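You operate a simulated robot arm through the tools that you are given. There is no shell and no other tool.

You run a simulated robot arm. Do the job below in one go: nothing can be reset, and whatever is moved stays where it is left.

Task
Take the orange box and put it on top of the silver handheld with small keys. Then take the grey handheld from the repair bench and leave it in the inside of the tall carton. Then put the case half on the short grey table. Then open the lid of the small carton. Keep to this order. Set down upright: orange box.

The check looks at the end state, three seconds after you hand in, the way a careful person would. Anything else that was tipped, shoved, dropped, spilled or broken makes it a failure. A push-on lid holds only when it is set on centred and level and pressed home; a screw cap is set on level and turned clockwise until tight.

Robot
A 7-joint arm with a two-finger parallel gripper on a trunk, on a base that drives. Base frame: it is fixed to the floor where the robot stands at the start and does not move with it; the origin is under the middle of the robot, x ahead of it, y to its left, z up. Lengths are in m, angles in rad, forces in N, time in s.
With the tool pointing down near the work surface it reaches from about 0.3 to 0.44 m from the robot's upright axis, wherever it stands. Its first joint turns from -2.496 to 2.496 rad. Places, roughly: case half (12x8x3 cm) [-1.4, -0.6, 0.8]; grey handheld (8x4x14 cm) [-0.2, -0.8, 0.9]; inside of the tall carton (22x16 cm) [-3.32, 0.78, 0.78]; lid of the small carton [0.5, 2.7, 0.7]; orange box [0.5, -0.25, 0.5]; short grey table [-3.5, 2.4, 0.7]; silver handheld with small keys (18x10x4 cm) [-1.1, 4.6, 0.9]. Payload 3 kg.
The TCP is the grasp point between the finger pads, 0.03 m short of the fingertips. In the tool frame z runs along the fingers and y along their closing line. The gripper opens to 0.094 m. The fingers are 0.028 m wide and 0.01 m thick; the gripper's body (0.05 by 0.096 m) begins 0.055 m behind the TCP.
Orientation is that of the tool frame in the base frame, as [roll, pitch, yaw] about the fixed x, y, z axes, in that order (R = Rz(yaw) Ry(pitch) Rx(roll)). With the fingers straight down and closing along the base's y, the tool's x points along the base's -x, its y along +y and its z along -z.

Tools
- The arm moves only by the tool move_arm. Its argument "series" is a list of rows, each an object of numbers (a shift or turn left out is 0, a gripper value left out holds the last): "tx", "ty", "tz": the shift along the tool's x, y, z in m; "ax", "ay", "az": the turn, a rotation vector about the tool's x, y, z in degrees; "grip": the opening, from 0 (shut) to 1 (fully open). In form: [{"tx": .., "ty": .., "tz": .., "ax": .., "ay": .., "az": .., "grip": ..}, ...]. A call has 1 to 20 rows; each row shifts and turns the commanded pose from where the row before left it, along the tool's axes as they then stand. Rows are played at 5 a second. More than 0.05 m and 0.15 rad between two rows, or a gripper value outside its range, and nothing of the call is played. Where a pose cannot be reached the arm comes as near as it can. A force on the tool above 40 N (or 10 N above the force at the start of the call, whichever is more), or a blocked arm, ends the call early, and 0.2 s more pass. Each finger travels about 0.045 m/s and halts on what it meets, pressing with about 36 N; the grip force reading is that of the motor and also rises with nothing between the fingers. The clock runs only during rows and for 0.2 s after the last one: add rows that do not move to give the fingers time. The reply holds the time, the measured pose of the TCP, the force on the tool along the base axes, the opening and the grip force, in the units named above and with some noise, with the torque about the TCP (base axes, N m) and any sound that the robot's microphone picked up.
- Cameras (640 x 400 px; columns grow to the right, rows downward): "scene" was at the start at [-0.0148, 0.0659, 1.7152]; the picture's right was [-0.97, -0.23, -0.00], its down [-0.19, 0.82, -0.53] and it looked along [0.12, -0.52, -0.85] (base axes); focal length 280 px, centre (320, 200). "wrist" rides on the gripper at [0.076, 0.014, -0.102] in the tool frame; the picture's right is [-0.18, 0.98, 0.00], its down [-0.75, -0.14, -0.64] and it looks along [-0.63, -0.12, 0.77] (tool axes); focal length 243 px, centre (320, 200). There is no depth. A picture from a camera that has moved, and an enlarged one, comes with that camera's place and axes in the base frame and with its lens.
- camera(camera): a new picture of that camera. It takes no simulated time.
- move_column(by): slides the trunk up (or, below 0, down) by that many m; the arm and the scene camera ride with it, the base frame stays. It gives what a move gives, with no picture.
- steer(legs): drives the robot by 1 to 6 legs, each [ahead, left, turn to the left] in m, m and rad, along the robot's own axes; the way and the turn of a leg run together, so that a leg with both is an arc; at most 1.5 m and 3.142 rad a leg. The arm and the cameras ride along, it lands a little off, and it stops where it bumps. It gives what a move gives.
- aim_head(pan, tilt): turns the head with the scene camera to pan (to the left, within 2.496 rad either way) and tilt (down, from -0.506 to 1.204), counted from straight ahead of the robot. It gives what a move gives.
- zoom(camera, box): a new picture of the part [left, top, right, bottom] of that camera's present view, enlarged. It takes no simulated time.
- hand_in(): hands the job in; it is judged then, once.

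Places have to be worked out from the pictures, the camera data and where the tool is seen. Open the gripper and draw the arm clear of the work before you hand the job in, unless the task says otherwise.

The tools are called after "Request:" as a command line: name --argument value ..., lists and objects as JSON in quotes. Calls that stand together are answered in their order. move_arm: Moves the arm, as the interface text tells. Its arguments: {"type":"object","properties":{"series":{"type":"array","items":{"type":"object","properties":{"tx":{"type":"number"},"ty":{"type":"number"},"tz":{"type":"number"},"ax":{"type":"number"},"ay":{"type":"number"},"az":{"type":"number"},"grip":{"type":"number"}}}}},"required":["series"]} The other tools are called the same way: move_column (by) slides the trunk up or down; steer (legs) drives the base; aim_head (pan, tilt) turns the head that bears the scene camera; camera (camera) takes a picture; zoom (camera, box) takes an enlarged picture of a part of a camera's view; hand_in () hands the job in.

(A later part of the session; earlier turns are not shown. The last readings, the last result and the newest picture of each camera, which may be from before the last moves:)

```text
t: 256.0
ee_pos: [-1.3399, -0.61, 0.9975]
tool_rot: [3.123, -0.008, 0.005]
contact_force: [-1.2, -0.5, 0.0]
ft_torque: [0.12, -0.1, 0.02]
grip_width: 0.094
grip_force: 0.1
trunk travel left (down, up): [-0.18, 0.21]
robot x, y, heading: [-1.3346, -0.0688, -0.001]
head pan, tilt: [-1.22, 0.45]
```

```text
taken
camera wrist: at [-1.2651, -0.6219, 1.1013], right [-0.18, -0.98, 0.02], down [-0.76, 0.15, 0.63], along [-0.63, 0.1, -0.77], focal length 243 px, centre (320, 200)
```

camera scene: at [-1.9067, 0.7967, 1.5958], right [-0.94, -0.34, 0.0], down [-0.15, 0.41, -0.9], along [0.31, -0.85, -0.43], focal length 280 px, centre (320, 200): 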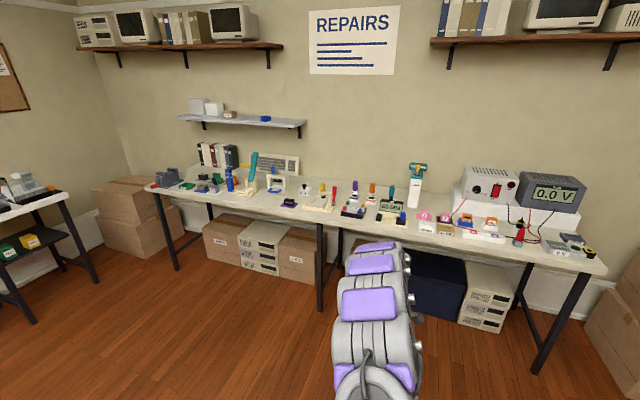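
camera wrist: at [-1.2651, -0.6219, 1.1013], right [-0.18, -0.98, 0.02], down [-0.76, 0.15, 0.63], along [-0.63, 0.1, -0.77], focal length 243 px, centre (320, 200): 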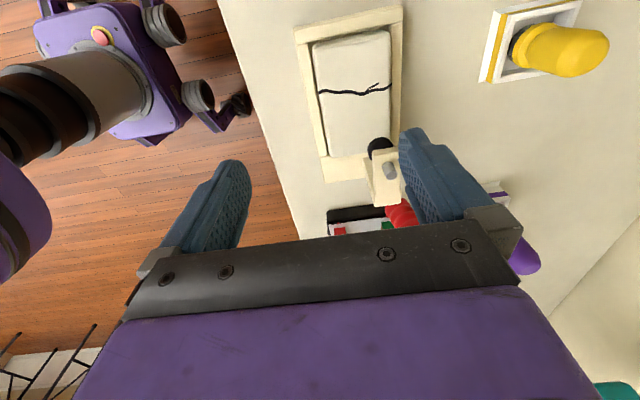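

Case centre y≈−0.646; re-level the tool, move over the grasp point, and descend partway.

Request:
move_arm --series '[{"ax": 1.07, "ay": -0.46}, {"tx": 0.008, "ty": 0.036}, {"tz": 0.03}, {"tz": 0.03}, {}]'

Request:
camera --camera "wrist"

```text
t: 257.2
ee_pos: [-1.3318, -0.6876, 0.9158]
tool_rot: [-3.113, 0.004, 0.003]
contact_force: [1.2, 0.3, -1.6]
ft_torque: [-0.07, 0.11, -0.01]
grip_width: 0.0938
grip_force: 0.1
trunk travel left (down, up): [-0.18, 0.21]
robot x, y, heading: [-1.3352, -0.0798, -0.001]
head pan, tilt: [-1.22, 0.45]
```

```text
taken
camera wrist: at [-1.2557, -0.7051, 1.0177], right [-0.18, -0.98, -0.03], down [-0.75, 0.12, 0.65], along [-0.63, 0.14, -0.76], focal length 243 px, centre (320, 200)
```

wrist: 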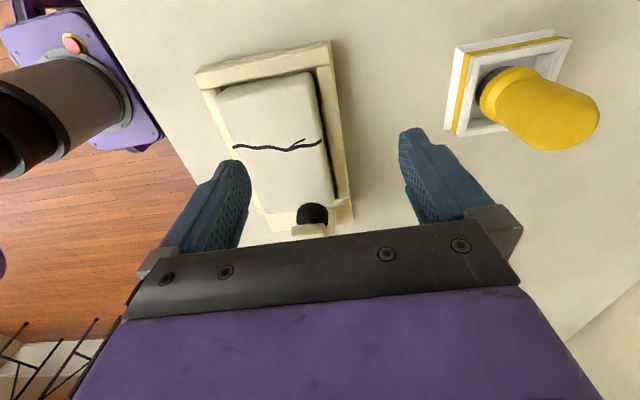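

The pose overshot because the arm was still recovering from the drive. Wait and re-read before correcting.

Request:
move_arm --series '[{}, {}, {}, {}]'

```text
t: 258.2
ee_pos: [-1.3298, -0.6659, 0.9277]
tool_rot: [-3.13, 0.0, 0.005]
contact_force: [-0.4, -0.2, 0.2]
ft_torque: [0.01, -0.02, 0.02]
grip_width: 0.0942
grip_force: 0.1
trunk travel left (down, up): [-0.18, 0.21]
robot x, y, heading: [-1.3358, -0.0716, 0.0]
head pan, tilt: [-1.22, 0.45]
```

Request:
move_arm --series '[{}, {}, {}, {}, {}, {}, {}, {}]'

Request:
camera --camera "wrist"

```text
t: 260.0
ee_pos: [-1.3317, -0.661, 0.9318]
tool_rot: [-3.135, 0.002, 0.004]
contact_force: [-1.1, -1.1, 0.1]
ft_torque: [0.09, -0.06, 0.01]
grip_width: 0.0939
grip_force: 0.0
trunk travel left (down, up): [-0.18, 0.21]
robot x, y, heading: [-1.3372, -0.0695, -0.001]
head pan, tilt: [-1.22, 0.45]
```

```text
taken
camera wrist: at [-1.2555, -0.6753, 1.0333], right [-0.18, -0.98, -0.01], down [-0.75, 0.13, 0.64], along [-0.63, 0.12, -0.77], focal length 243 px, centre (320, 200)
```

wrist: 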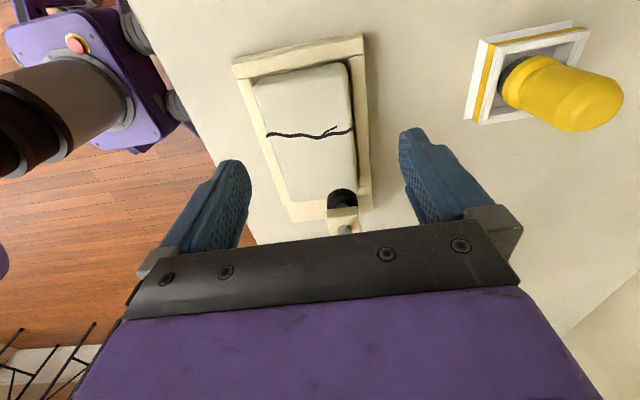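

Stable now. Case centre y≈−0.650; shift +1.1 cm in y and descend in steps toward z≈0.858.

Request:
move_arm --series '[{"ty": -0.0115}, {"tz": 0.02}, {"tz": 0.02}, {}, {}]'

Request:
camera --camera "wrist"

```text
t: 261.2
ee_pos: [-1.3306, -0.6611, 0.8837]
tool_rot: [-3.123, 0.001, 0.005]
contact_force: [0.5, 0.1, 0.0]
ft_torque: [-0.02, 0.0, 0.0]
grip_width: 0.0938
grip_force: 0.0
trunk travel left (down, up): [-0.18, 0.21]
robot x, y, heading: [-1.3371, -0.0746, -0.001]
head pan, tilt: [-1.22, 0.45]
```

```text
taken
camera wrist: at [-1.2556, -0.6765, 0.9862], right [-0.18, -0.98, -0.02], down [-0.75, 0.13, 0.65], along [-0.63, 0.13, -0.76], focal length 243 px, centre (320, 200)
```

wrist: 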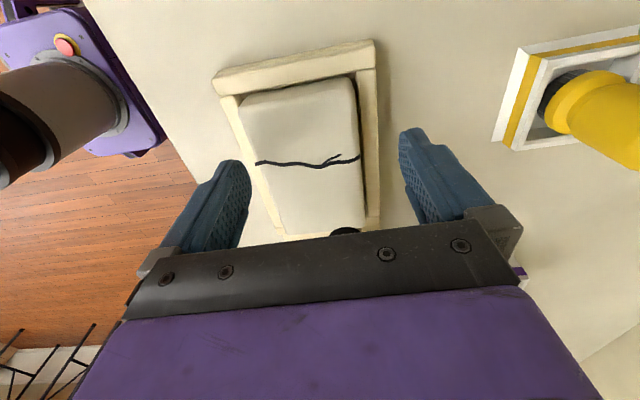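

Request:
move_arm --series '[{"ty": -0.0115, "ax": -1.0}, {}, {}, {}]'

Request:
camera --camera "wrist"

```text
t: 262.2
ee_pos: [-1.3315, -0.6483, 0.8849]
tool_rot: [3.141, 0.002, 0.003]
contact_force: [0.7, -0.8, -0.1]
ft_torque: [-0.03, 0.0, -0.01]
grip_width: 0.0941
grip_force: 0.1
trunk travel left (down, up): [-0.18, 0.21]
robot x, y, heading: [-1.3325, -0.0762, -0.007]
head pan, tilt: [-1.22, 0.45]
```

```text
taken
camera wrist: at [-1.2558, -0.6618, 0.9878], right [-0.18, -0.98, 0.0], down [-0.75, 0.14, 0.64], along [-0.63, 0.12, -0.77], focal length 243 px, centre (320, 200)
```

wrist: 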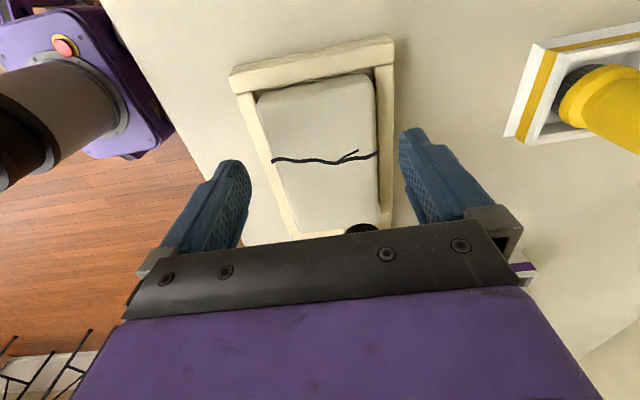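

Centred and level. Descend to z≈0.862 (fingertips 1.2 cm below the case top, above the rails).

Request:
move_arm --series '[{"tz": 0.011}, {"tz": 0.011}, {}, {}]'

Request:
camera --camera "wrist"

```text
t: 263.2
ee_pos: [-1.3315, -0.646, 0.8654]
tool_rot: [3.139, 0.002, 0.004]
contact_force: [-0.4, 0.8, 0.5]
ft_torque: [-0.01, -0.01, -0.03]
grip_width: 0.0941
grip_force: 0.1
trunk travel left (down, up): [-0.18, 0.21]
robot x, y, heading: [-1.3359, -0.0776, 0.007]
head pan, tilt: [-1.22, 0.45]
```

```text
taken
camera wrist: at [-1.256, -0.6602, 0.9671], right [-0.18, -0.98, 0.0], down [-0.75, 0.14, 0.64], along [-0.63, 0.11, -0.77], focal length 243 px, centre (320, 200)
```

wrist: 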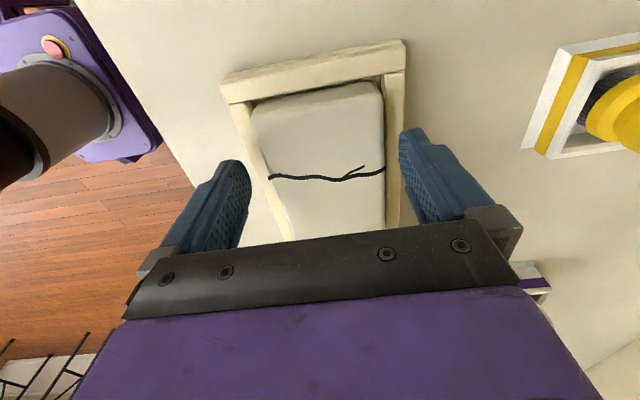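

Fingers straddle the case. Close the gripper.

Request:
move_arm --series '[{"tz": 0.003}, {"grip": 0.85}, {"grip": 0.75}, {"grip": 0.0}, {}, {}, {}]'

Request:
camera --camera "wrist"

```text
t: 264.8
ee_pos: [-1.3318, -0.6459, 0.8612]
tool_rot: [3.14, 0.002, 0.005]
contact_force: [0.2, -0.6, 1.0]
ft_torque: [0.04, -0.05, 0.0]
grip_width: 0.0732
grip_force: 35.9
trunk travel left (down, up): [-0.18, 0.21]
robot x, y, heading: [-1.3325, -0.0768, 0.005]
head pan, tilt: [-1.22, 0.45]
```

```text
taken
camera wrist: at [-1.2561, -0.6601, 0.9637], right [-0.18, -0.98, 0.0], down [-0.75, 0.14, 0.64], along [-0.63, 0.11, -0.77], focal length 243 px, centre (320, 200)
```

wrist: 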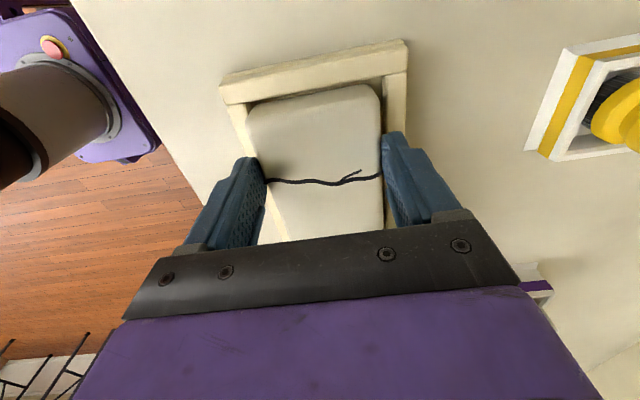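

Gripped at 73 mm. Lift 1.2 cm (clearing rails but staying under the clamp pad).

Request:
move_arm --series '[{"tz": -0.006}, {"tz": -0.006}, {}, {}]'

Request:
camera --camera "wrist"

```text
t: 265.8
ee_pos: [-1.3321, -0.6466, 0.8737]
tool_rot: [3.141, 0.002, 0.004]
contact_force: [-0.6, -0.3, -0.5]
ft_torque: [-0.01, -0.02, -0.01]
grip_width: 0.0728
grip_force: 35.5
trunk travel left (down, up): [-0.18, 0.21]
robot x, y, heading: [-1.337, -0.0747, 0.0]
head pan, tilt: [-1.22, 0.45]
```

```text
taken
camera wrist: at [-1.2562, -0.6603, 0.9761], right [-0.18, -0.98, 0.0], down [-0.75, 0.14, 0.64], along [-0.63, 0.11, -0.77], focal length 243 px, centre (320, 200)
```

wrist: 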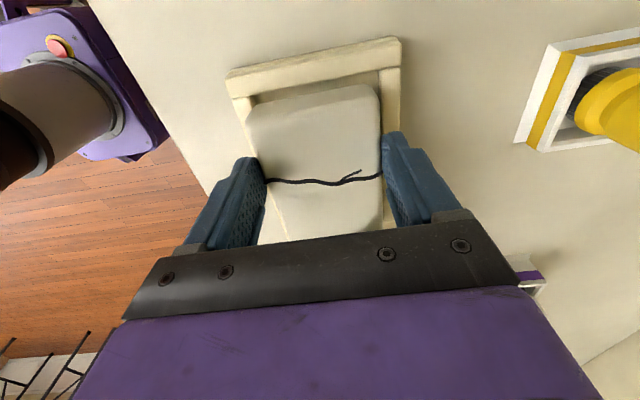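

The case rises with the gripper. Slide out toward +y in small steps, watching the force for rail contact.

Request:
move_arm --series '[{"tz": -0.002}, {"ty": -0.008}, {"ty": -0.008}, {}]'

Request:
camera --camera "wrist"

```text
t: 266.8
ee_pos: [-1.3316, -0.6304, 0.8755]
tool_rot: [3.139, 0.002, 0.005]
contact_force: [-0.6, -0.3, -0.5]
ft_torque: [-0.03, -0.05, -0.03]
grip_width: 0.0729
grip_force: 35.8
trunk travel left (down, up): [-0.18, 0.21]
robot x, y, heading: [-1.3323, -0.0726, -0.002]
head pan, tilt: [-1.22, 0.45]
```

```text
taken
camera wrist: at [-1.2565, -0.6441, 0.9779], right [-0.18, -0.98, 0.0], down [-0.75, 0.14, 0.64], along [-0.63, 0.11, -0.77], focal length 243 px, centre (320, 200)
```

wrist: 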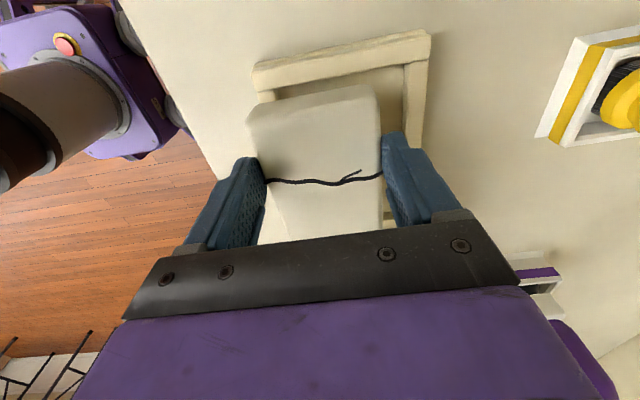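

No contact. Continue sliding out +y 11 cm, then lift.

Request:
move_arm --series '[{"ty": -0.02}, {"ty": -0.02}, {"ty": -0.025}, {"ty": -0.025}, {"ty": -0.025}, {}]'

Request:
camera --camera "wrist"

```text
t: 268.2
ee_pos: [-1.3324, -0.5156, 0.874]
tool_rot: [3.141, 0.003, 0.004]
contact_force: [0.3, -0.2, -1.2]
ft_torque: [-0.01, 0.0, -0.02]
grip_width: 0.0731
grip_force: 35.5
trunk travel left (down, up): [-0.18, 0.21]
robot x, y, heading: [-1.3366, -0.0745, -0.003]
head pan, tilt: [-1.22, 0.45]
```

```text
taken
camera wrist: at [-1.2565, -0.529, 0.9767], right [-0.18, -0.98, 0.0], down [-0.75, 0.14, 0.64], along [-0.63, 0.12, -0.77], focal length 243 px, centre (320, 200)
```

wrist: 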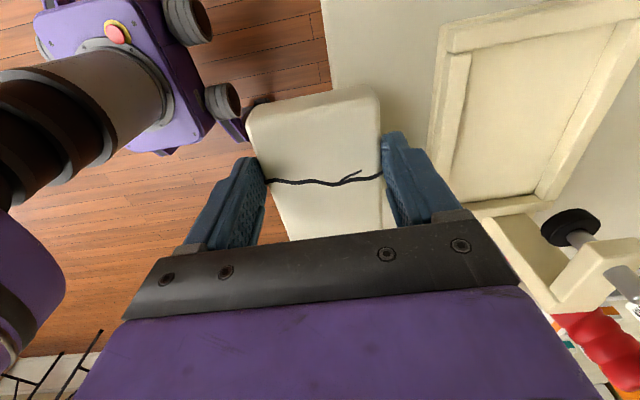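

The case is clear of the jig. Lift it, back away from the bench, turn right, and head toward the grey table at (−3.5, 2.4).

Request:
move_arm --series '[{"tz": -0.03}, {"tz": -0.03}, {"tz": -0.03}, {"tz": -0.03}, {}]'

Request:
steer --legs '[[0, 0.75, 0], [0, 0, -1.57], [0, -1.1, 0], [-1.2, 0, 0]]'

Request:
aim_head --pan -1.4 --tilt 0.6

Request:
camera --camera "scene"

Request:
camera --camera "wrist"

```text
t: 269.4
ee_pos: [-1.3314, -0.5151, 0.995]
tool_rot: [3.139, 0.002, 0.003]
contact_force: [-0.5, -0.2, -1.5]
ft_torque: [0.01, -0.03, -0.05]
grip_width: 0.0733
grip_force: 35.5
trunk travel left (down, up): [-0.18, 0.21]
robot x, y, heading: [-1.3364, -0.0736, -0.0]
head pan, tilt: [-1.22, 0.45]
```

```text
t: 288.2
ee_pos: [-2.8597, 1.8808, 0.996]
tool_rot: [3.139, 0.003, -1.577]
contact_force: [-1.0, -0.4, -1.3]
ft_torque: [-0.07, -0.01, -0.02]
grip_width: 0.073
grip_force: 36.0
trunk travel left (down, up): [-0.18, 0.21]
robot x, y, heading: [-2.4226, 1.8824, -1.583]
head pan, tilt: [-1.22, 0.45]
```

```text
t: 288.9
ee_pos: [-2.8587, 1.8813, 0.996]
tool_rot: [3.138, 0.003, -1.578]
contact_force: [0.2, -0.5, -1.6]
ft_torque: [-0.01, -0.01, -0.02]
grip_width: 0.0732
grip_force: 35.8
trunk travel left (down, up): [-0.18, 0.21]
robot x, y, heading: [-2.4226, 1.8792, -1.588]
head pan, tilt: [-1.4, 0.6]
```

```text
taken
camera scene: at [-2.3711, 1.8924, 1.7525], right [-0.16, 0.99, 0.0], down [0.56, 0.09, -0.82], along [-0.81, -0.13, -0.57], focal length 280 px, centre (320, 200)
```

scene: 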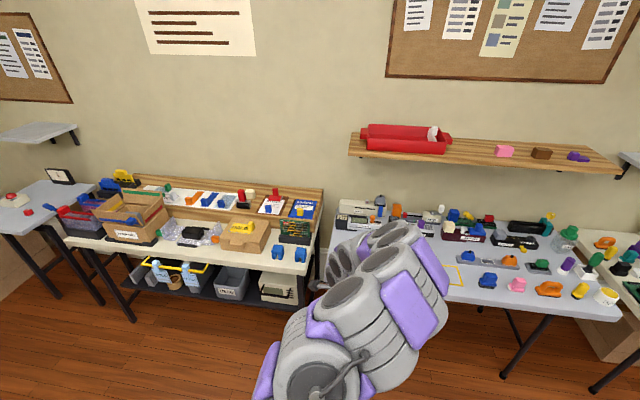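

```text
taken
camera wrist: at [-2.8733, 1.8039, 1.0983], right [-0.98, 0.19, 0.0], down [0.15, 0.75, 0.64], along [0.12, 0.63, -0.77], focal length 243 px, centre (320, 200)
```

wrist: 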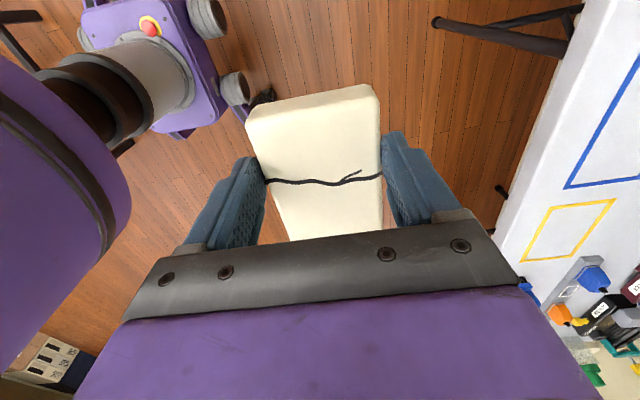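

The grey table ahead has free marked space (a blue rectangle) at its −y end. I'll move further +y to view that area unobstructed and triangulate its height.

Request:
steer --legs '[[-0.65, 0, 0]]'

Request:
aim_head --pan -1.15 --tilt 0.75

Request:
camera --camera "scene"

Request:
camera --camera "wrist"

```text
t: 292.6
ee_pos: [-2.8492, 2.5302, 0.9969]
tool_rot: [3.139, 0.001, -1.579]
contact_force: [-0.1, -0.7, -1.6]
ft_torque: [-0.05, -0.03, 0.02]
grip_width: 0.073
grip_force: 36.1
trunk travel left (down, up): [-0.18, 0.21]
robot x, y, heading: [-2.4115, 2.5276, -1.58]
head pan, tilt: [-1.4, 0.6]
```

```text
t: 293.3
ee_pos: [-2.8481, 2.5311, 0.9963]
tool_rot: [3.137, 0.002, -1.578]
contact_force: [-0.1, 0.0, -0.7]
ft_torque: [-0.03, 0.03, 0.0]
grip_width: 0.0731
grip_force: 36.2
trunk travel left (down, up): [-0.18, 0.21]
robot x, y, heading: [-2.4126, 2.5298, -1.583]
head pan, tilt: [-1.15, 0.75]
```

```text
taken
camera scene: at [-2.3521, 2.5238, 1.7396], right [-0.4, 0.92, 0.0], down [0.63, 0.27, -0.73], along [-0.67, -0.29, -0.68], focal length 280 px, centre (320, 200)
```

scene: 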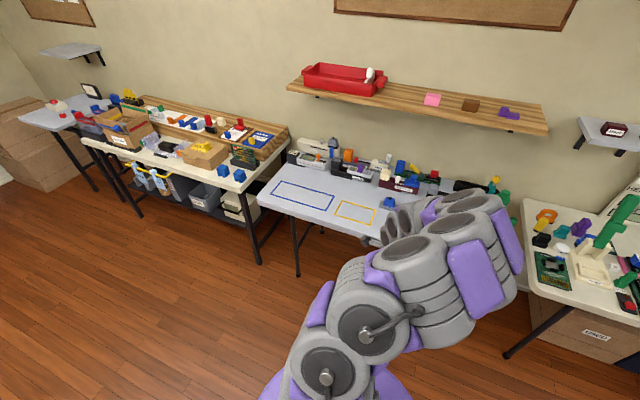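

```text
taken
camera wrist: at [-2.8639, 2.4541, 1.099], right [-0.98, 0.19, 0.0], down [0.15, 0.75, 0.64], along [0.12, 0.63, -0.77], focal length 243 px, centre (320, 200)
```

wrist: 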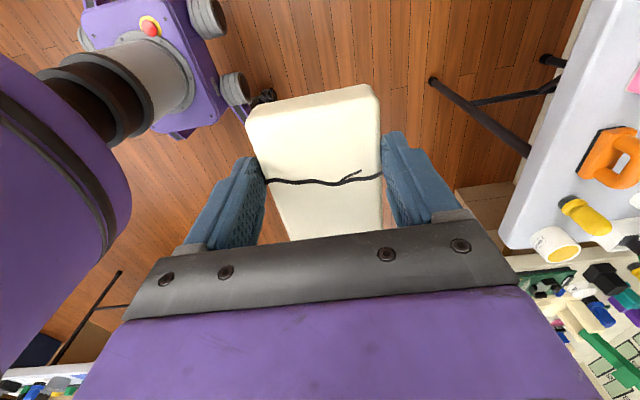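

Table top z≈0.745; the blue rectangle spans x −3.385…−3.28, y 1.845…2.155 and is free. I'll put the case there: drive to about (−2.80, 1.975).

Request:
steer --legs '[[0.555, 0, 0], [0, -0.39, 0]]'

Request:
move_arm --series '[{}, {}, {}, {}, {}]'

Request:
camera --camera "wrist"

```text
t: 298.6
ee_pos: [-3.2481, 1.9872, 0.9969]
tool_rot: [3.136, 0.001, -1.588]
contact_force: [0.3, -0.2, -1.4]
ft_torque: [-0.03, -0.02, 0.02]
grip_width: 0.0732
grip_force: 35.9
trunk travel left (down, up): [-0.18, 0.21]
robot x, y, heading: [-2.8135, 1.9815, -1.59]
head pan, tilt: [-1.15, 0.75]
```

```text
t: 299.8
ee_pos: [-3.2478, 1.9869, 0.9978]
tool_rot: [3.134, 0.003, -1.589]
contact_force: [-0.4, -0.4, -1.8]
ft_torque: [-0.03, -0.01, -0.02]
grip_width: 0.0732
grip_force: 36.0
trunk travel left (down, up): [-0.18, 0.21]
robot x, y, heading: [-2.8128, 1.9781, -1.593]
head pan, tilt: [-1.15, 0.75]
```

```text
taken
camera wrist: at [-3.2637, 1.9113, 1.0999], right [-0.98, 0.2, 0.01], down [0.16, 0.75, 0.64], along [0.12, 0.63, -0.77], focal length 243 px, centre (320, 200)
```

wrist: 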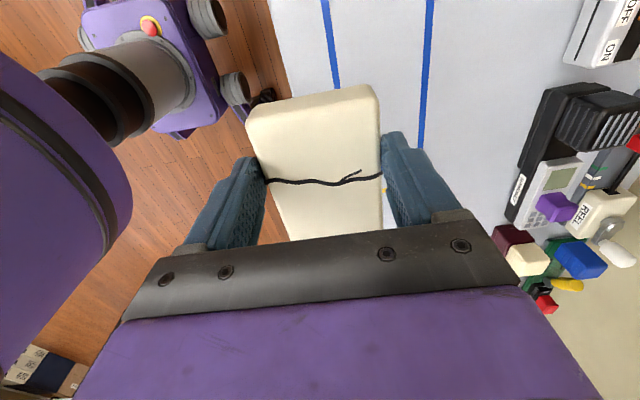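

Pose is steady. Extend 8.2 cm in −x to centre over the rectangle, then lower the trunk 0.1 m.

Request:
move_arm --series '[{"ty": 0.041}, {"ty": 0.041}, {}]'

Request:
move_column --by -0.11

Request:
camera --camera "wrist"

```text
t: 300.6
ee_pos: [-3.3305, 1.9885, 0.9972]
tool_rot: [3.135, 0.0, -1.586]
contact_force: [0.3, 0.4, -1.1]
ft_torque: [-0.03, -0.01, -0.01]
grip_width: 0.0732
grip_force: 35.9
trunk travel left (down, up): [-0.18, 0.21]
robot x, y, heading: [-2.8109, 1.9838, -1.59]
head pan, tilt: [-1.15, 0.75]
```

```text
t: 302.0
ee_pos: [-3.3294, 1.9885, 0.8872]
tool_rot: [3.135, 0.002, -1.588]
contact_force: [1.2, -0.3, -0.5]
ft_torque: [-0.02, 0.01, -0.01]
grip_width: 0.0734
grip_force: 35.5
trunk travel left (down, up): [-0.07, 0.32]
robot x, y, heading: [-2.8131, 1.9835, -1.595]
head pan, tilt: [-1.15, 0.75]
```

```text
taken
camera wrist: at [-3.3457, 1.9126, 0.9898], right [-0.98, 0.2, 0.01], down [0.16, 0.75, 0.64], along [0.12, 0.63, -0.77], focal length 243 px, centre (320, 200)
```

wrist: 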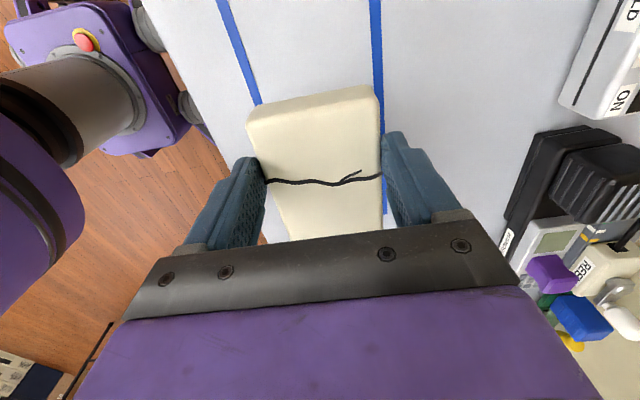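

Over the rectangle. Descend with the arm to about z≈0.81, then in small steps to contact.

Request:
move_arm --series '[{"tz": 0.025}, {"tz": 0.025}, {"tz": 0.02}, {}]'

Request:
move_arm --series '[{"tz": 0.004}, {"tz": 0.004}]'

```text
t: 303.0
ee_pos: [-3.3306, 1.9885, 0.817]
tool_rot: [3.135, 0.0, -1.588]
contact_force: [0.4, 0.0, -1.7]
ft_torque: [-0.06, 0.04, -0.02]
grip_width: 0.0731
grip_force: 36.5
trunk travel left (down, up): [-0.07, 0.32]
robot x, y, heading: [-2.8155, 1.9828, -1.597]
head pan, tilt: [-1.15, 0.75]
```

```text
t: 303.6
ee_pos: [-3.3301, 1.9883, 0.8083]
tool_rot: [3.134, 0.002, -1.588]
contact_force: [0.9, -0.4, -0.8]
ft_torque: [-0.08, 0.01, -0.01]
grip_width: 0.0734
grip_force: 35.7
trunk travel left (down, up): [-0.07, 0.32]
robot x, y, heading: [-2.8106, 1.9797, -1.596]
head pan, tilt: [-1.15, 0.75]
```

Request:
move_arm --series '[{"tz": 0.004}, {"tz": 0.004}]'

Request:
move_arm --series '[{"tz": 0.004}, {"tz": 0.003}]'

Request:
camera --camera "wrist"

```text
t: 304.2
ee_pos: [-3.3301, 1.9895, 0.8007]
tool_rot: [3.136, 0.002, -1.589]
contact_force: [0.5, 0.6, -1.0]
ft_torque: [-0.01, 0.0, 0.05]
grip_width: 0.073
grip_force: 36.0
trunk travel left (down, up): [-0.07, 0.32]
robot x, y, heading: [-2.8152, 1.983, -1.596]
head pan, tilt: [-1.15, 0.75]
```

```text
t: 304.8
ee_pos: [-3.33, 1.9887, 0.7947]
tool_rot: [3.138, 0.002, -1.589]
contact_force: [-0.3, 0.3, -1.3]
ft_torque: [-0.03, 0.01, 0.01]
grip_width: 0.0733
grip_force: 36.0
trunk travel left (down, up): [-0.07, 0.32]
robot x, y, heading: [-2.8127, 1.9794, -1.594]
head pan, tilt: [-1.15, 0.75]
```

```text
taken
camera wrist: at [-3.3463, 1.9125, 0.8966], right [-0.98, 0.2, 0.01], down [0.16, 0.75, 0.64], along [0.12, 0.63, -0.77], focal length 243 px, centre (320, 200)
```

wrist: 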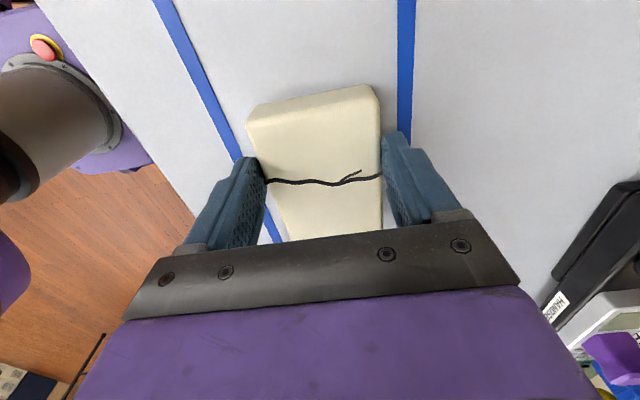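

Still not in contact; continue stepping down.

Request:
move_arm --series '[{"tz": 0.005}, {"tz": 0.005}]'

Request:
move_arm --series '[{"tz": 0.004}, {"tz": 0.004}]'

Request:
move_arm --series '[{"tz": 0.004}, {"tz": 0.004}]'

```text
t: 305.4
ee_pos: [-3.3296, 1.9886, 0.7869]
tool_rot: [3.131, 0.002, -1.588]
contact_force: [-4.3, -0.3, 31.5]
ft_torque: [0.0, -0.34, 0.01]
grip_width: 0.074
grip_force: 35.7
trunk travel left (down, up): [-0.07, 0.32]
robot x, y, heading: [-2.8151, 1.9786, -1.596]
head pan, tilt: [-1.15, 0.75]
```

```text
t: 306.0
ee_pos: [-3.3305, 1.9892, 0.7777]
tool_rot: [3.135, 0.002, -1.588]
contact_force: [-3.0, -0.9, 31.8]
ft_torque: [0.17, -0.15, 0.0]
grip_width: 0.0731
grip_force: 35.4
trunk travel left (down, up): [-0.07, 0.32]
robot x, y, heading: [-2.8134, 1.9811, -1.586]
head pan, tilt: [-1.15, 0.75]
```

```text
t: 306.4
ee_pos: [-3.3304, 1.9895, 0.775]
tool_rot: [3.134, 0.001, -1.587]
contact_force: [3.5, -1.9, 20.9]
ft_torque: [-0.39, -0.62, 0.0]
grip_width: 0.0737
grip_force: 36.0
trunk travel left (down, up): [-0.07, 0.32]
robot x, y, heading: [-2.8159, 1.9799, -1.588]
head pan, tilt: [-1.15, 0.75]
stopped in row 1: the force on the tool passed its limit at 48 N (the readings are from after the stop); the commanded pose is now the measured one
```

Contact reached—the fingers slid down the case until the fingertips met the table (case now on the table). Raise a few mm to relieve force and open.

Request:
move_arm --series '[{"tz": -0.003}, {"grip": 0.8}, {"grip": 0.85}, {"grip": 0.92}, {"grip": 1.0}, {}]'

Request:
camera --camera "wrist"

```text
t: 307.8
ee_pos: [-3.3299, 1.9894, 0.7767]
tool_rot: [3.134, 0.001, -1.587]
contact_force: [-0.9, 0.4, -0.5]
ft_torque: [-0.01, 0.01, 0.02]
grip_width: 0.0941
grip_force: 0.0
trunk travel left (down, up): [-0.07, 0.32]
robot x, y, heading: [-2.811, 1.9813, -1.593]
head pan, tilt: [-1.15, 0.75]
```

```text
taken
camera wrist: at [-3.3468, 1.913, 0.879], right [-0.98, 0.2, 0.01], down [0.16, 0.75, 0.64], along [0.12, 0.63, -0.77], focal length 243 px, centre (320, 200)
```

wrist: 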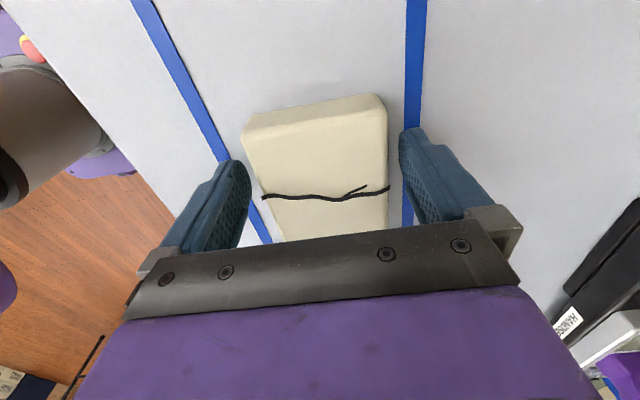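

Released; the case half lies flat on the table inside the blue outline. Raise straight up slowly, then clear with the trunk.

Request:
move_arm --series '[{"tz": -0.015}, {"tz": -0.02}, {"tz": -0.03}, {"tz": -0.03}, {}]'

Request:
move_column --by 0.15

Request:
camera --camera "wrist"

```text
t: 309.0
ee_pos: [-3.3297, 1.9882, 0.8719]
tool_rot: [3.134, 0.0, -1.588]
contact_force: [0.2, 0.3, -0.2]
ft_torque: [0.02, -0.01, -0.03]
grip_width: 0.094
grip_force: 0.0
trunk travel left (down, up): [-0.07, 0.32]
robot x, y, heading: [-2.8115, 1.9809, -1.592]
head pan, tilt: [-1.15, 0.75]
```

```text
t: 310.7
ee_pos: [-3.3298, 1.9894, 1.022]
tool_rot: [3.135, 0.003, -1.589]
contact_force: [-0.3, -0.6, 0.3]
ft_torque: [0.0, -0.01, 0.0]
grip_width: 0.0941
grip_force: 0.0
trunk travel left (down, up): [-0.22, 0.17]
robot x, y, heading: [-2.8167, 1.9813, -1.593]
head pan, tilt: [-1.15, 0.75]
```

```text
taken
camera wrist: at [-3.3459, 1.9125, 1.124], right [-0.98, 0.2, 0.01], down [0.16, 0.75, 0.64], along [0.12, 0.63, -0.77], focal length 243 px, centre (320, 200)
```

wrist: 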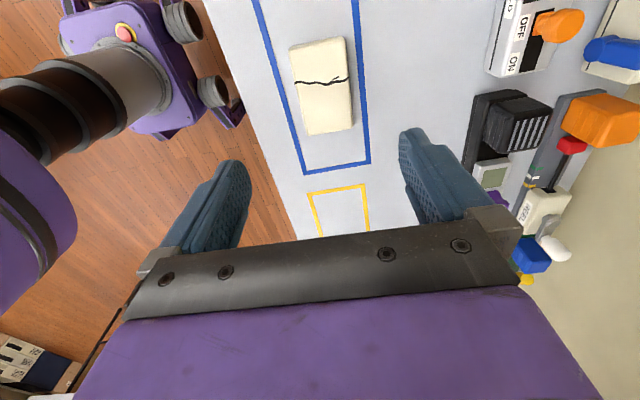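

The case half is in place inside the blue outline. Now travel to the small carton at about (0.5, 2.7): back off, go to y≈2.85, then drive +x through the corridor.

Request:
steer --legs '[[0, 0.45, 0], [-0.87, 0, 0], [0, 1.4, 0], [0, 0.4, 0]]'

Request:
aim_head --pan 1.57 --tilt 0.7

Request:
camera --camera "scene"

```text
t: 326.4
ee_pos: [-1.047, 2.818, 1.023]
tool_rot: [3.13, 0.002, -1.579]
contact_force: [-0.3, -0.1, -0.6]
ft_torque: [-0.03, -0.01, -0.02]
grip_width: 0.094
grip_force: 0.0
trunk travel left (down, up): [-0.22, 0.17]
robot x, y, heading: [-0.5311, 2.8156, -1.586]
head pan, tilt: [-1.15, 0.75]
```

```text
t: 328.8
ee_pos: [-1.0486, 2.8185, 1.0226]
tool_rot: [3.134, 0.002, -1.579]
contact_force: [0.3, 0.2, -0.6]
ft_torque: [0.03, 0.0, -0.02]
grip_width: 0.0943
grip_force: 0.0
trunk travel left (down, up): [-0.22, 0.17]
robot x, y, heading: [-0.5256, 2.8169, -1.586]
head pan, tilt: [1.571, 0.7]
```

```text
taken
camera scene: at [-0.3111, 2.8416, 1.7844], right [-0.01, -1.0, 0.0], down [-0.64, 0.01, -0.77], along [0.77, -0.01, -0.64], focal length 280 px, centre (320, 200)
```

scene: 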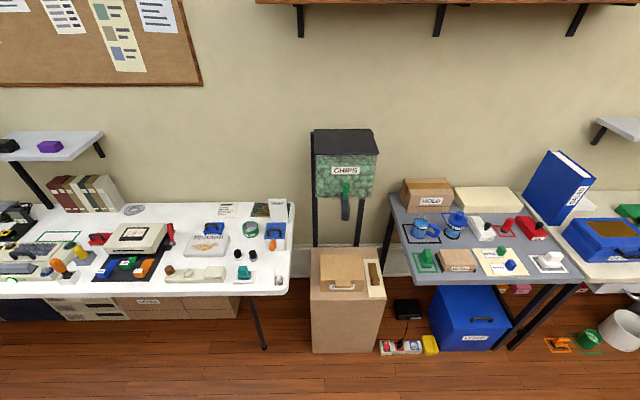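

Request:
zoom --camera "scene" --box '[290, 230, 410, 360]'

Request:
zoom --camera "scene" --box '[300, 240, 400, 300]'

```text
3.08 times, centred on (350, 295) of scene
camera zoom: at [-0.3111, 2.8416, 1.7844], right [-0.01, -1.0, 0.0], down [-0.64, 0.01, -0.77], along [0.77, -0.01, -0.64], focal length 860 px, centre (228, -92)
```

zoom: 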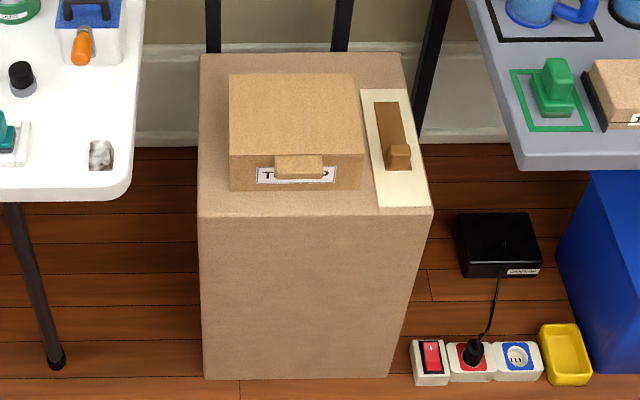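

```text
6.40 times, centred on (350, 270) of scene
camera zoom: at [-0.3111, 2.8416, 1.7844], right [-0.01, -1.0, 0.0], down [-0.64, 0.01, -0.77], along [0.77, -0.01, -0.64], focal length 1789 px, centre (128, -248)
```

zoom: 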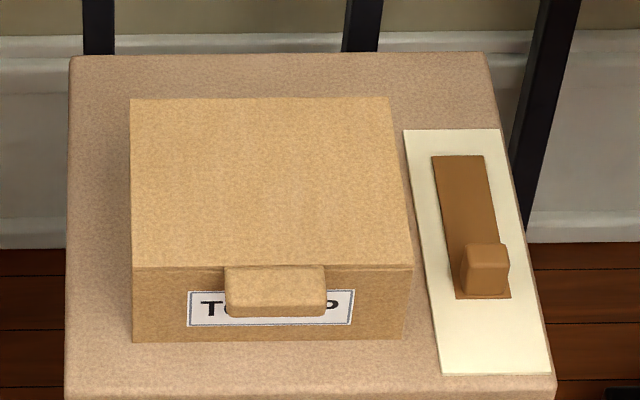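

The target is a small cardboard box with a front tab on its lid (hinge presumably at the back), standing on a larger carton. I'll turn the robot 180° so the arm points to +x, then measure from closer.

Request:
steer --legs '[[0, 0, 3.14]]'

Request:
aim_head --pan -1.75 --tilt 0.7

Request:
camera --camera "scene"

```text
t: 336.6
ee_pos: [-0.0141, 2.8185, 1.0218]
tool_rot: [3.135, 0.0, 1.575]
contact_force: [-0.4, 0.3, 0.1]
ft_torque: [0.01, -0.01, 0.0]
grip_width: 0.094
grip_force: 0.1
trunk travel left (down, up): [-0.22, 0.17]
robot x, y, heading: [-0.5324, 2.814, 1.567]
head pan, tilt: [1.571, 0.7]
```

```text
t: 339.4
ee_pos: [-0.0167, 2.8189, 1.0236]
tool_rot: [3.133, 0.002, 1.575]
contact_force: [0.5, -0.1, 0.3]
ft_torque: [0.03, -0.04, 0.02]
grip_width: 0.0939
grip_force: 0.1
trunk travel left (down, up): [-0.22, 0.17]
robot x, y, heading: [-0.5293, 2.8165, 1.569]
head pan, tilt: [-1.751, 0.7]
```

```text
taken
camera scene: at [-0.5825, 2.7698, 1.7839], right [-0.18, -0.98, 0.0], down [-0.64, 0.12, -0.76], along [0.75, -0.14, -0.65], focal length 280 px, centre (320, 200)
```

scene: 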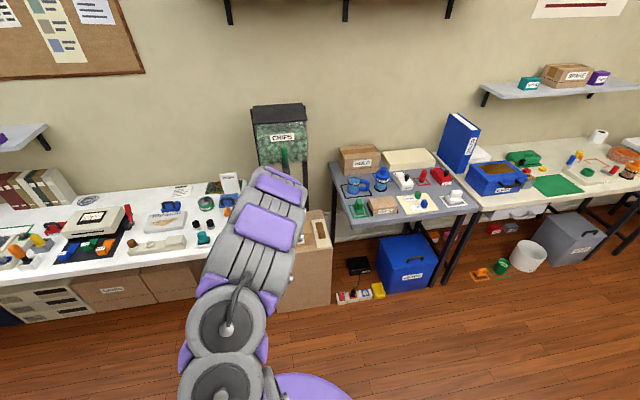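

Request:
steer --legs '[[0.4, 0, 0]]'

Request:
aim_head --pan -2.0 --tilt 0.7

Request:
camera --camera "scene"

Request:
zoom --camera "scene" --box '[290, 200, 410, 290]'

```text
t: 341.9
ee_pos: [-0.0149, 3.2187, 1.0246]
tool_rot: [3.132, 0.003, 1.572]
contact_force: [0.1, 0.2, 0.2]
ft_torque: [-0.01, -0.02, 0.01]
grip_width: 0.094
grip_force: 0.1
trunk travel left (down, up): [-0.22, 0.17]
robot x, y, heading: [-0.5301, 3.2166, 1.566]
head pan, tilt: [-1.751, 0.7]
```

```text
t: 342.7
ee_pos: [-0.017, 3.2181, 1.0243]
tool_rot: [3.129, 0.003, 1.572]
contact_force: [1.5, 0.4, 0.4]
ft_torque: [0.0, -0.01, 0.0]
grip_width: 0.0941
grip_force: 0.0
trunk travel left (down, up): [-0.22, 0.17]
robot x, y, heading: [-0.5259, 3.2141, 1.568]
head pan, tilt: [-2.0, 0.7]
```

```text
taken
camera scene: at [-0.5873, 3.1501, 1.7839], right [-0.42, -0.91, 0.0], down [-0.59, 0.27, -0.76], along [0.69, -0.32, -0.65], focal length 280 px, centre (320, 200)
```

scene: 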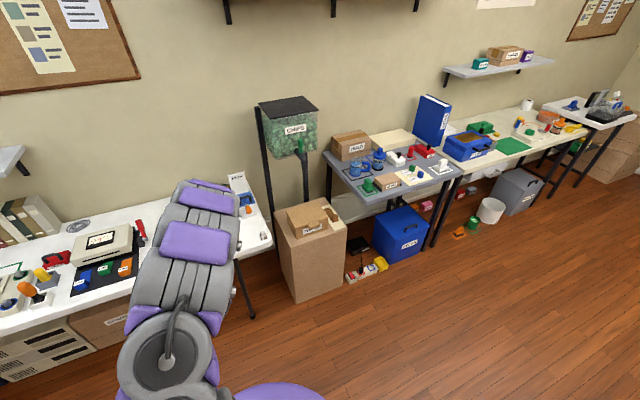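

```text
4.44 times, centred on (350, 245) of scene
camera zoom: at [-0.5873, 3.1501, 1.7839], right [-0.42, -0.91, 0.0], down [-0.59, 0.27, -0.76], along [0.69, -0.32, -0.65], focal length 1242 px, centre (187, 0)
```

zoom: 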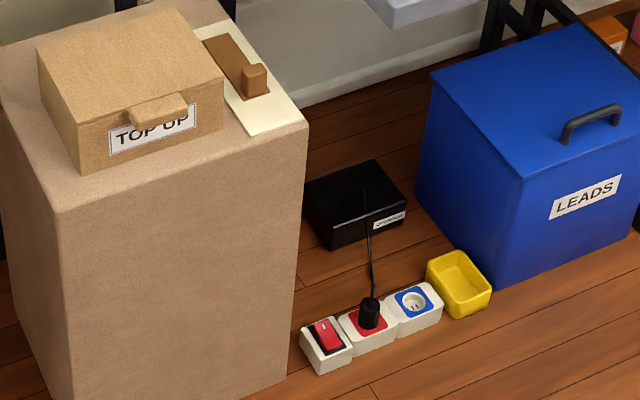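

Request:
zoom --camera "scene" --box '[290, 195, 350, 245]'

```text
8.00 times, centred on (320, 220) of scene
camera zoom: at [-0.5873, 3.1501, 1.7839], right [-0.42, -0.91, 0.0], down [-0.59, 0.27, -0.76], along [0.69, -0.32, -0.65], focal length 2236 px, centre (320, 40)
```

zoom: 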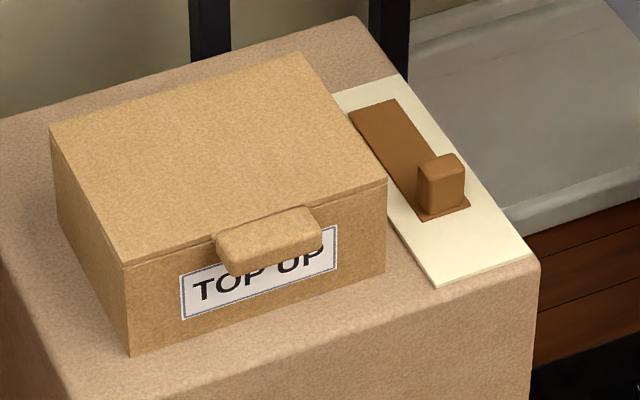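

Approximate carton: lid top z≈0.68–0.72, x≈0.43–0.58, y 2.62–2.83. For better accuracy I'll bring the wrist camera near it: drive to about (−0.3, 2.92).

Request:
steer --legs '[[-0.3, 0, 0], [0, -0.22, 0]]'

Request:
move_arm --series '[{"grip": 0.0}, {}, {}, {}, {}]'

Request:
camera --camera "wrist"

```text
t: 346.0
ee_pos: [0.2, 2.9171, 1.0259]
tool_rot: [3.128, 0.003, 1.57]
contact_force: [0.0, -1.3, 0.0]
ft_torque: [-0.01, 0.03, 0.0]
grip_width: 0.0937
grip_force: 0.0
trunk travel left (down, up): [-0.22, 0.17]
robot x, y, heading: [-0.3073, 2.9167, 1.566]
head pan, tilt: [-2.0, 0.7]
```

```text
t: 347.2
ee_pos: [0.1988, 2.9165, 1.0271]
tool_rot: [3.125, 0.002, 1.571]
contact_force: [0.4, 0.0, -0.2]
ft_torque: [0.0, -0.01, 0.04]
grip_width: 0.0001
grip_force: 10.8
trunk travel left (down, up): [-0.22, 0.17]
robot x, y, heading: [-0.3101, 2.9128, 1.567]
head pan, tilt: [-2.0, 0.7]
```

```text
taken
camera wrist: at [0.2105, 2.9928, 1.1291], right [0.98, -0.19, 0.02], down [-0.15, -0.75, 0.64], along [-0.11, -0.63, -0.77], focal length 243 px, centre (320, 200)
```

wrist: 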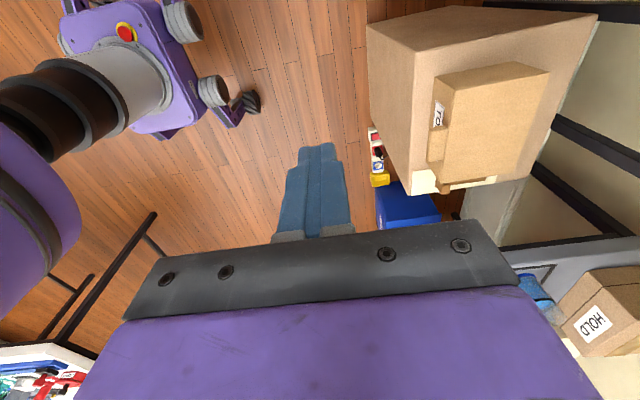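

Request:
zoom --camera "wrist" --box '[360, 40, 600, 210]'

```text
2.35 times, centred on (480, 125) of wrist
camera zoom: at [0.2105, 2.9928, 1.1291], right [0.98, -0.19, 0.02], down [-0.15, -0.75, 0.64], along [-0.11, -0.63, -0.77], focal length 571 px, centre (-56, 376)
```

zoom: 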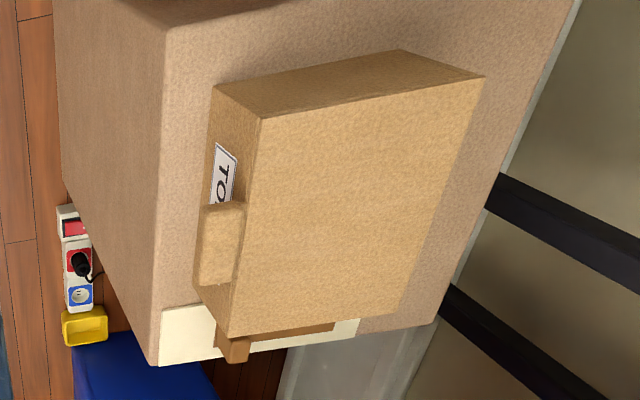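

Using the wrist view: lid top z≈0.684, x 0.426…0.583, y 2.624…2.826; the tab spans y 2.69–2.763 and protrudes to x≈0.391; big carton top ≈0.589. Plan: with closed fingers pointing +x, get under the tab, lift, and sweep the lid up and back. First pitch the tool to horizontal here in free space.

Request:
move_arm --series '[{"ax": -8.2}, {"ax": -8.2}, {"ax": -8.2}, {"ax": -8.2}, {"ax": -8.2}, {"ax": -8.2}, {"ax": -8.2}, {"ax": -8.2}, {"ax": -8.2}, {"ax": -8.2}, {"ax": -7.0}, {}]'

Request:
camera --camera "wrist"

```text
t: 349.8
ee_pos: [0.2652, 2.9313, 1.0696]
tool_rot: [1.571, 0.001, 1.569]
contact_force: [-0.8, 0.1, 0.3]
ft_torque: [0.02, 0.01, -0.01]
grip_width: 0.0
grip_force: 32.8
out of reach, approached as far as the arm can: row 6, 7, 8, 9
trunk travel left (down, up): [-0.22, 0.17]
robot x, y, heading: [-0.3102, 2.9219, 1.563]
head pan, tilt: [-2.0, 0.7]
```

```text
taken
camera wrist: at [0.162, 3.0066, 1.0832], right [0.0, -0.18, 0.98], down [-0.64, -0.75, -0.14], along [0.77, -0.63, -0.12], focal length 243 px, centre (320, 200)
```

wrist: 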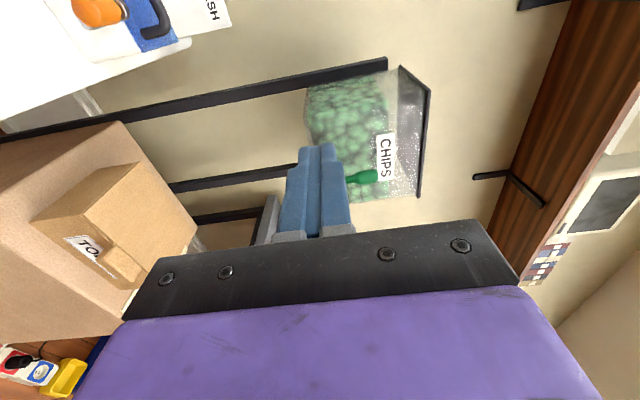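

The tool is horizontal pointing +x. A "CHIPS" dispenser hangs above/behind the carton; I need to check its nozzle clearance for the lid's swing. Look with the head camera.

Request:
aim_head --pan -1.8 --tilt 0.45

Request:
camera --camera "scene"

Request:
zoom --camera "wrist" --box '[230, 40, 440, 250]'

```text
t: 350.6
ee_pos: [0.2664, 2.9299, 1.0682]
tool_rot: [1.572, 0.003, 1.569]
contact_force: [-0.3, 0.0, 0.3]
ft_torque: [0.01, 0.02, 0.01]
grip_width: 0.0
grip_force: 33.2
trunk travel left (down, up): [-0.22, 0.17]
robot x, y, heading: [-0.3127, 2.9167, 1.564]
head pan, tilt: [-1.799, 0.45]
```

```text
taken
camera scene: at [-0.3559, 2.8642, 1.8059], right [-0.24, -0.97, 0.0], down [-0.43, 0.1, -0.9], along [0.87, -0.21, -0.44], focal length 280 px, centre (320, 200)
```

scene: 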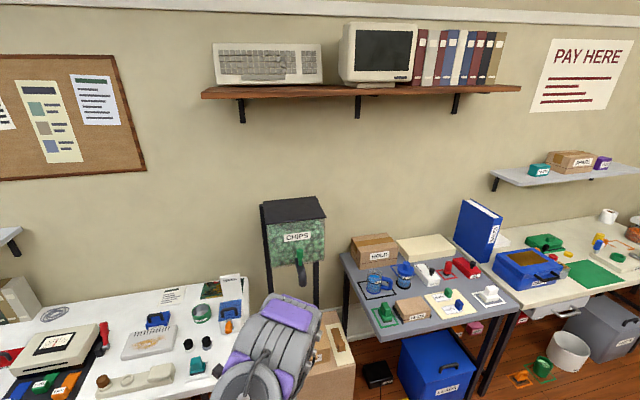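

```text
1.90 times, centred on (335, 145) of wrist
camera zoom: at [0.162, 3.0067, 1.0833], right [0.0, -0.18, 0.98], down [-0.64, -0.75, -0.14], along [0.77, -0.63, -0.12], focal length 462 px, centre (291, 305)
```

zoom: 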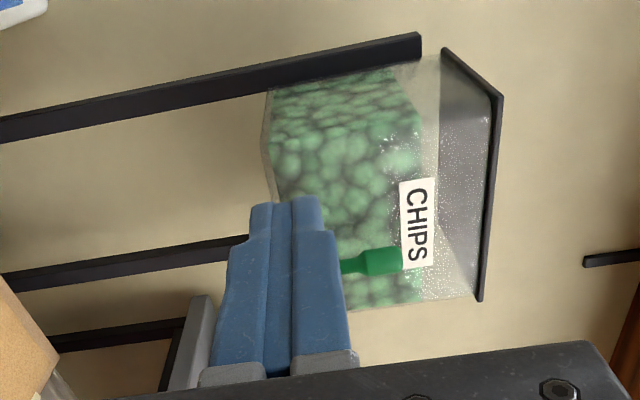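

Request:
zoom --camera "scene" --box '[240, 185, 370, 315]'

```text
3.08 times, centred on (305, 250) of scene
camera zoom: at [-0.3559, 2.8642, 1.8059], right [-0.24, -0.97, 0.0], down [-0.43, 0.1, -0.9], along [0.87, -0.21, -0.44], focal length 860 px, centre (366, 46)
```

zoom: 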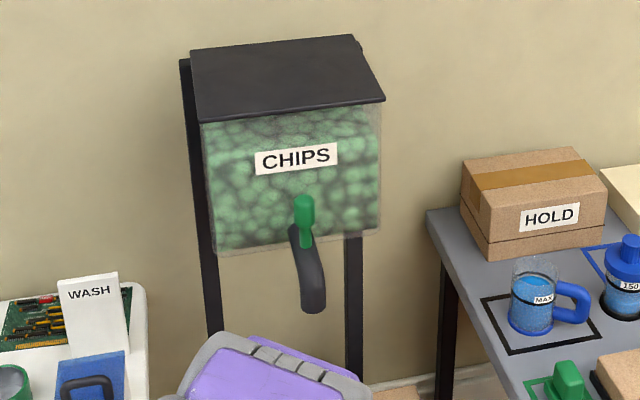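

The nozzle bottom is around z≈0.96 at x≈0.54, so the lid (max ≈0.88) clears it. Now lower the trunk, retract, and lower the tool to z≈0.64 in the free space in front.

Request:
move_column --by -0.215

Request:
move_arm --series '[{"tz": -0.045}, {"tz": -0.045}, {"tz": -0.025}, {"ty": -0.045}, {"ty": -0.045}, {"ty": -0.045}, {"ty": -0.045}, {"ty": -0.03}, {}]'

```text
t: 352.9
ee_pos: [0.2662, 2.9305, 0.8539]
tool_rot: [1.574, -0.001, 1.569]
contact_force: [0.0, 0.2, 0.3]
ft_torque: [0.0, 0.01, 0.0]
grip_width: 0.0
grip_force: 33.1
trunk travel left (down, up): [-0.005, 0.385]
robot x, y, heading: [-0.3097, 2.9153, 1.566]
head pan, tilt: [-1.799, 0.45]
```

```text
t: 354.9
ee_pos: [0.253, 2.932, 0.6436]
tool_rot: [1.573, 0.003, 1.569]
contact_force: [0.1, -0.1, 0.2]
ft_torque: [0.02, -0.01, 0.01]
grip_width: 0.0001
grip_force: 32.5
out of reach, approached as far as the arm can: row 1, 2, 3
trunk travel left (down, up): [-0.005, 0.385]
robot x, y, heading: [-0.3123, 2.9139, 1.563]
head pan, tilt: [-1.799, 0.45]
```

Horizontal pose at z≈0.644, r≈0.565. Drive so the fingertips align with the tab (y≈2.727) just in front of it.

Request:
steer --legs '[[-0.204, 0, 0], [0, -0.09, 0]]'

Request:
move_arm --series '[{}, {}, {}, {}]'

Request:
camera --camera "wrist"

```text
t: 357.2
ee_pos: [0.3191, 2.7248, 0.655]
tool_rot: [1.551, 0.001, 1.567]
contact_force: [0.8, -0.7, -2.6]
ft_torque: [-0.04, -0.15, 0.06]
grip_width: 0.0
grip_force: 33.5
trunk travel left (down, up): [-0.005, 0.385]
robot x, y, heading: [-0.232, 2.7109, 1.567]
head pan, tilt: [-1.799, 0.45]
```

```text
t: 358.2
ee_pos: [0.3484, 2.7246, 0.6346]
tool_rot: [1.593, 0.001, 1.568]
contact_force: [-0.5, -0.6, -0.1]
ft_torque: [0.03, 0.03, 0.0]
grip_width: 0.0001
grip_force: 32.4
trunk travel left (down, up): [-0.005, 0.385]
robot x, y, heading: [-0.2234, 2.7111, 1.565]
head pan, tilt: [-1.799, 0.45]
```

```text
taken
camera wrist: at [0.2444, 2.8013, 0.6506], right [0.02, -0.18, 0.98], down [-0.65, -0.75, -0.13], along [0.76, -0.63, -0.13], focal length 243 px, centre (320, 200)
```

wrist: 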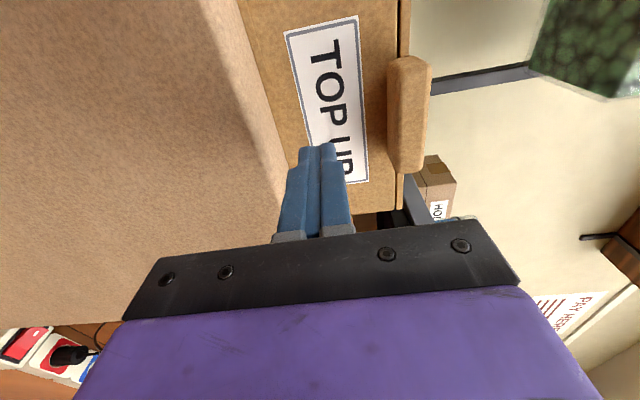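

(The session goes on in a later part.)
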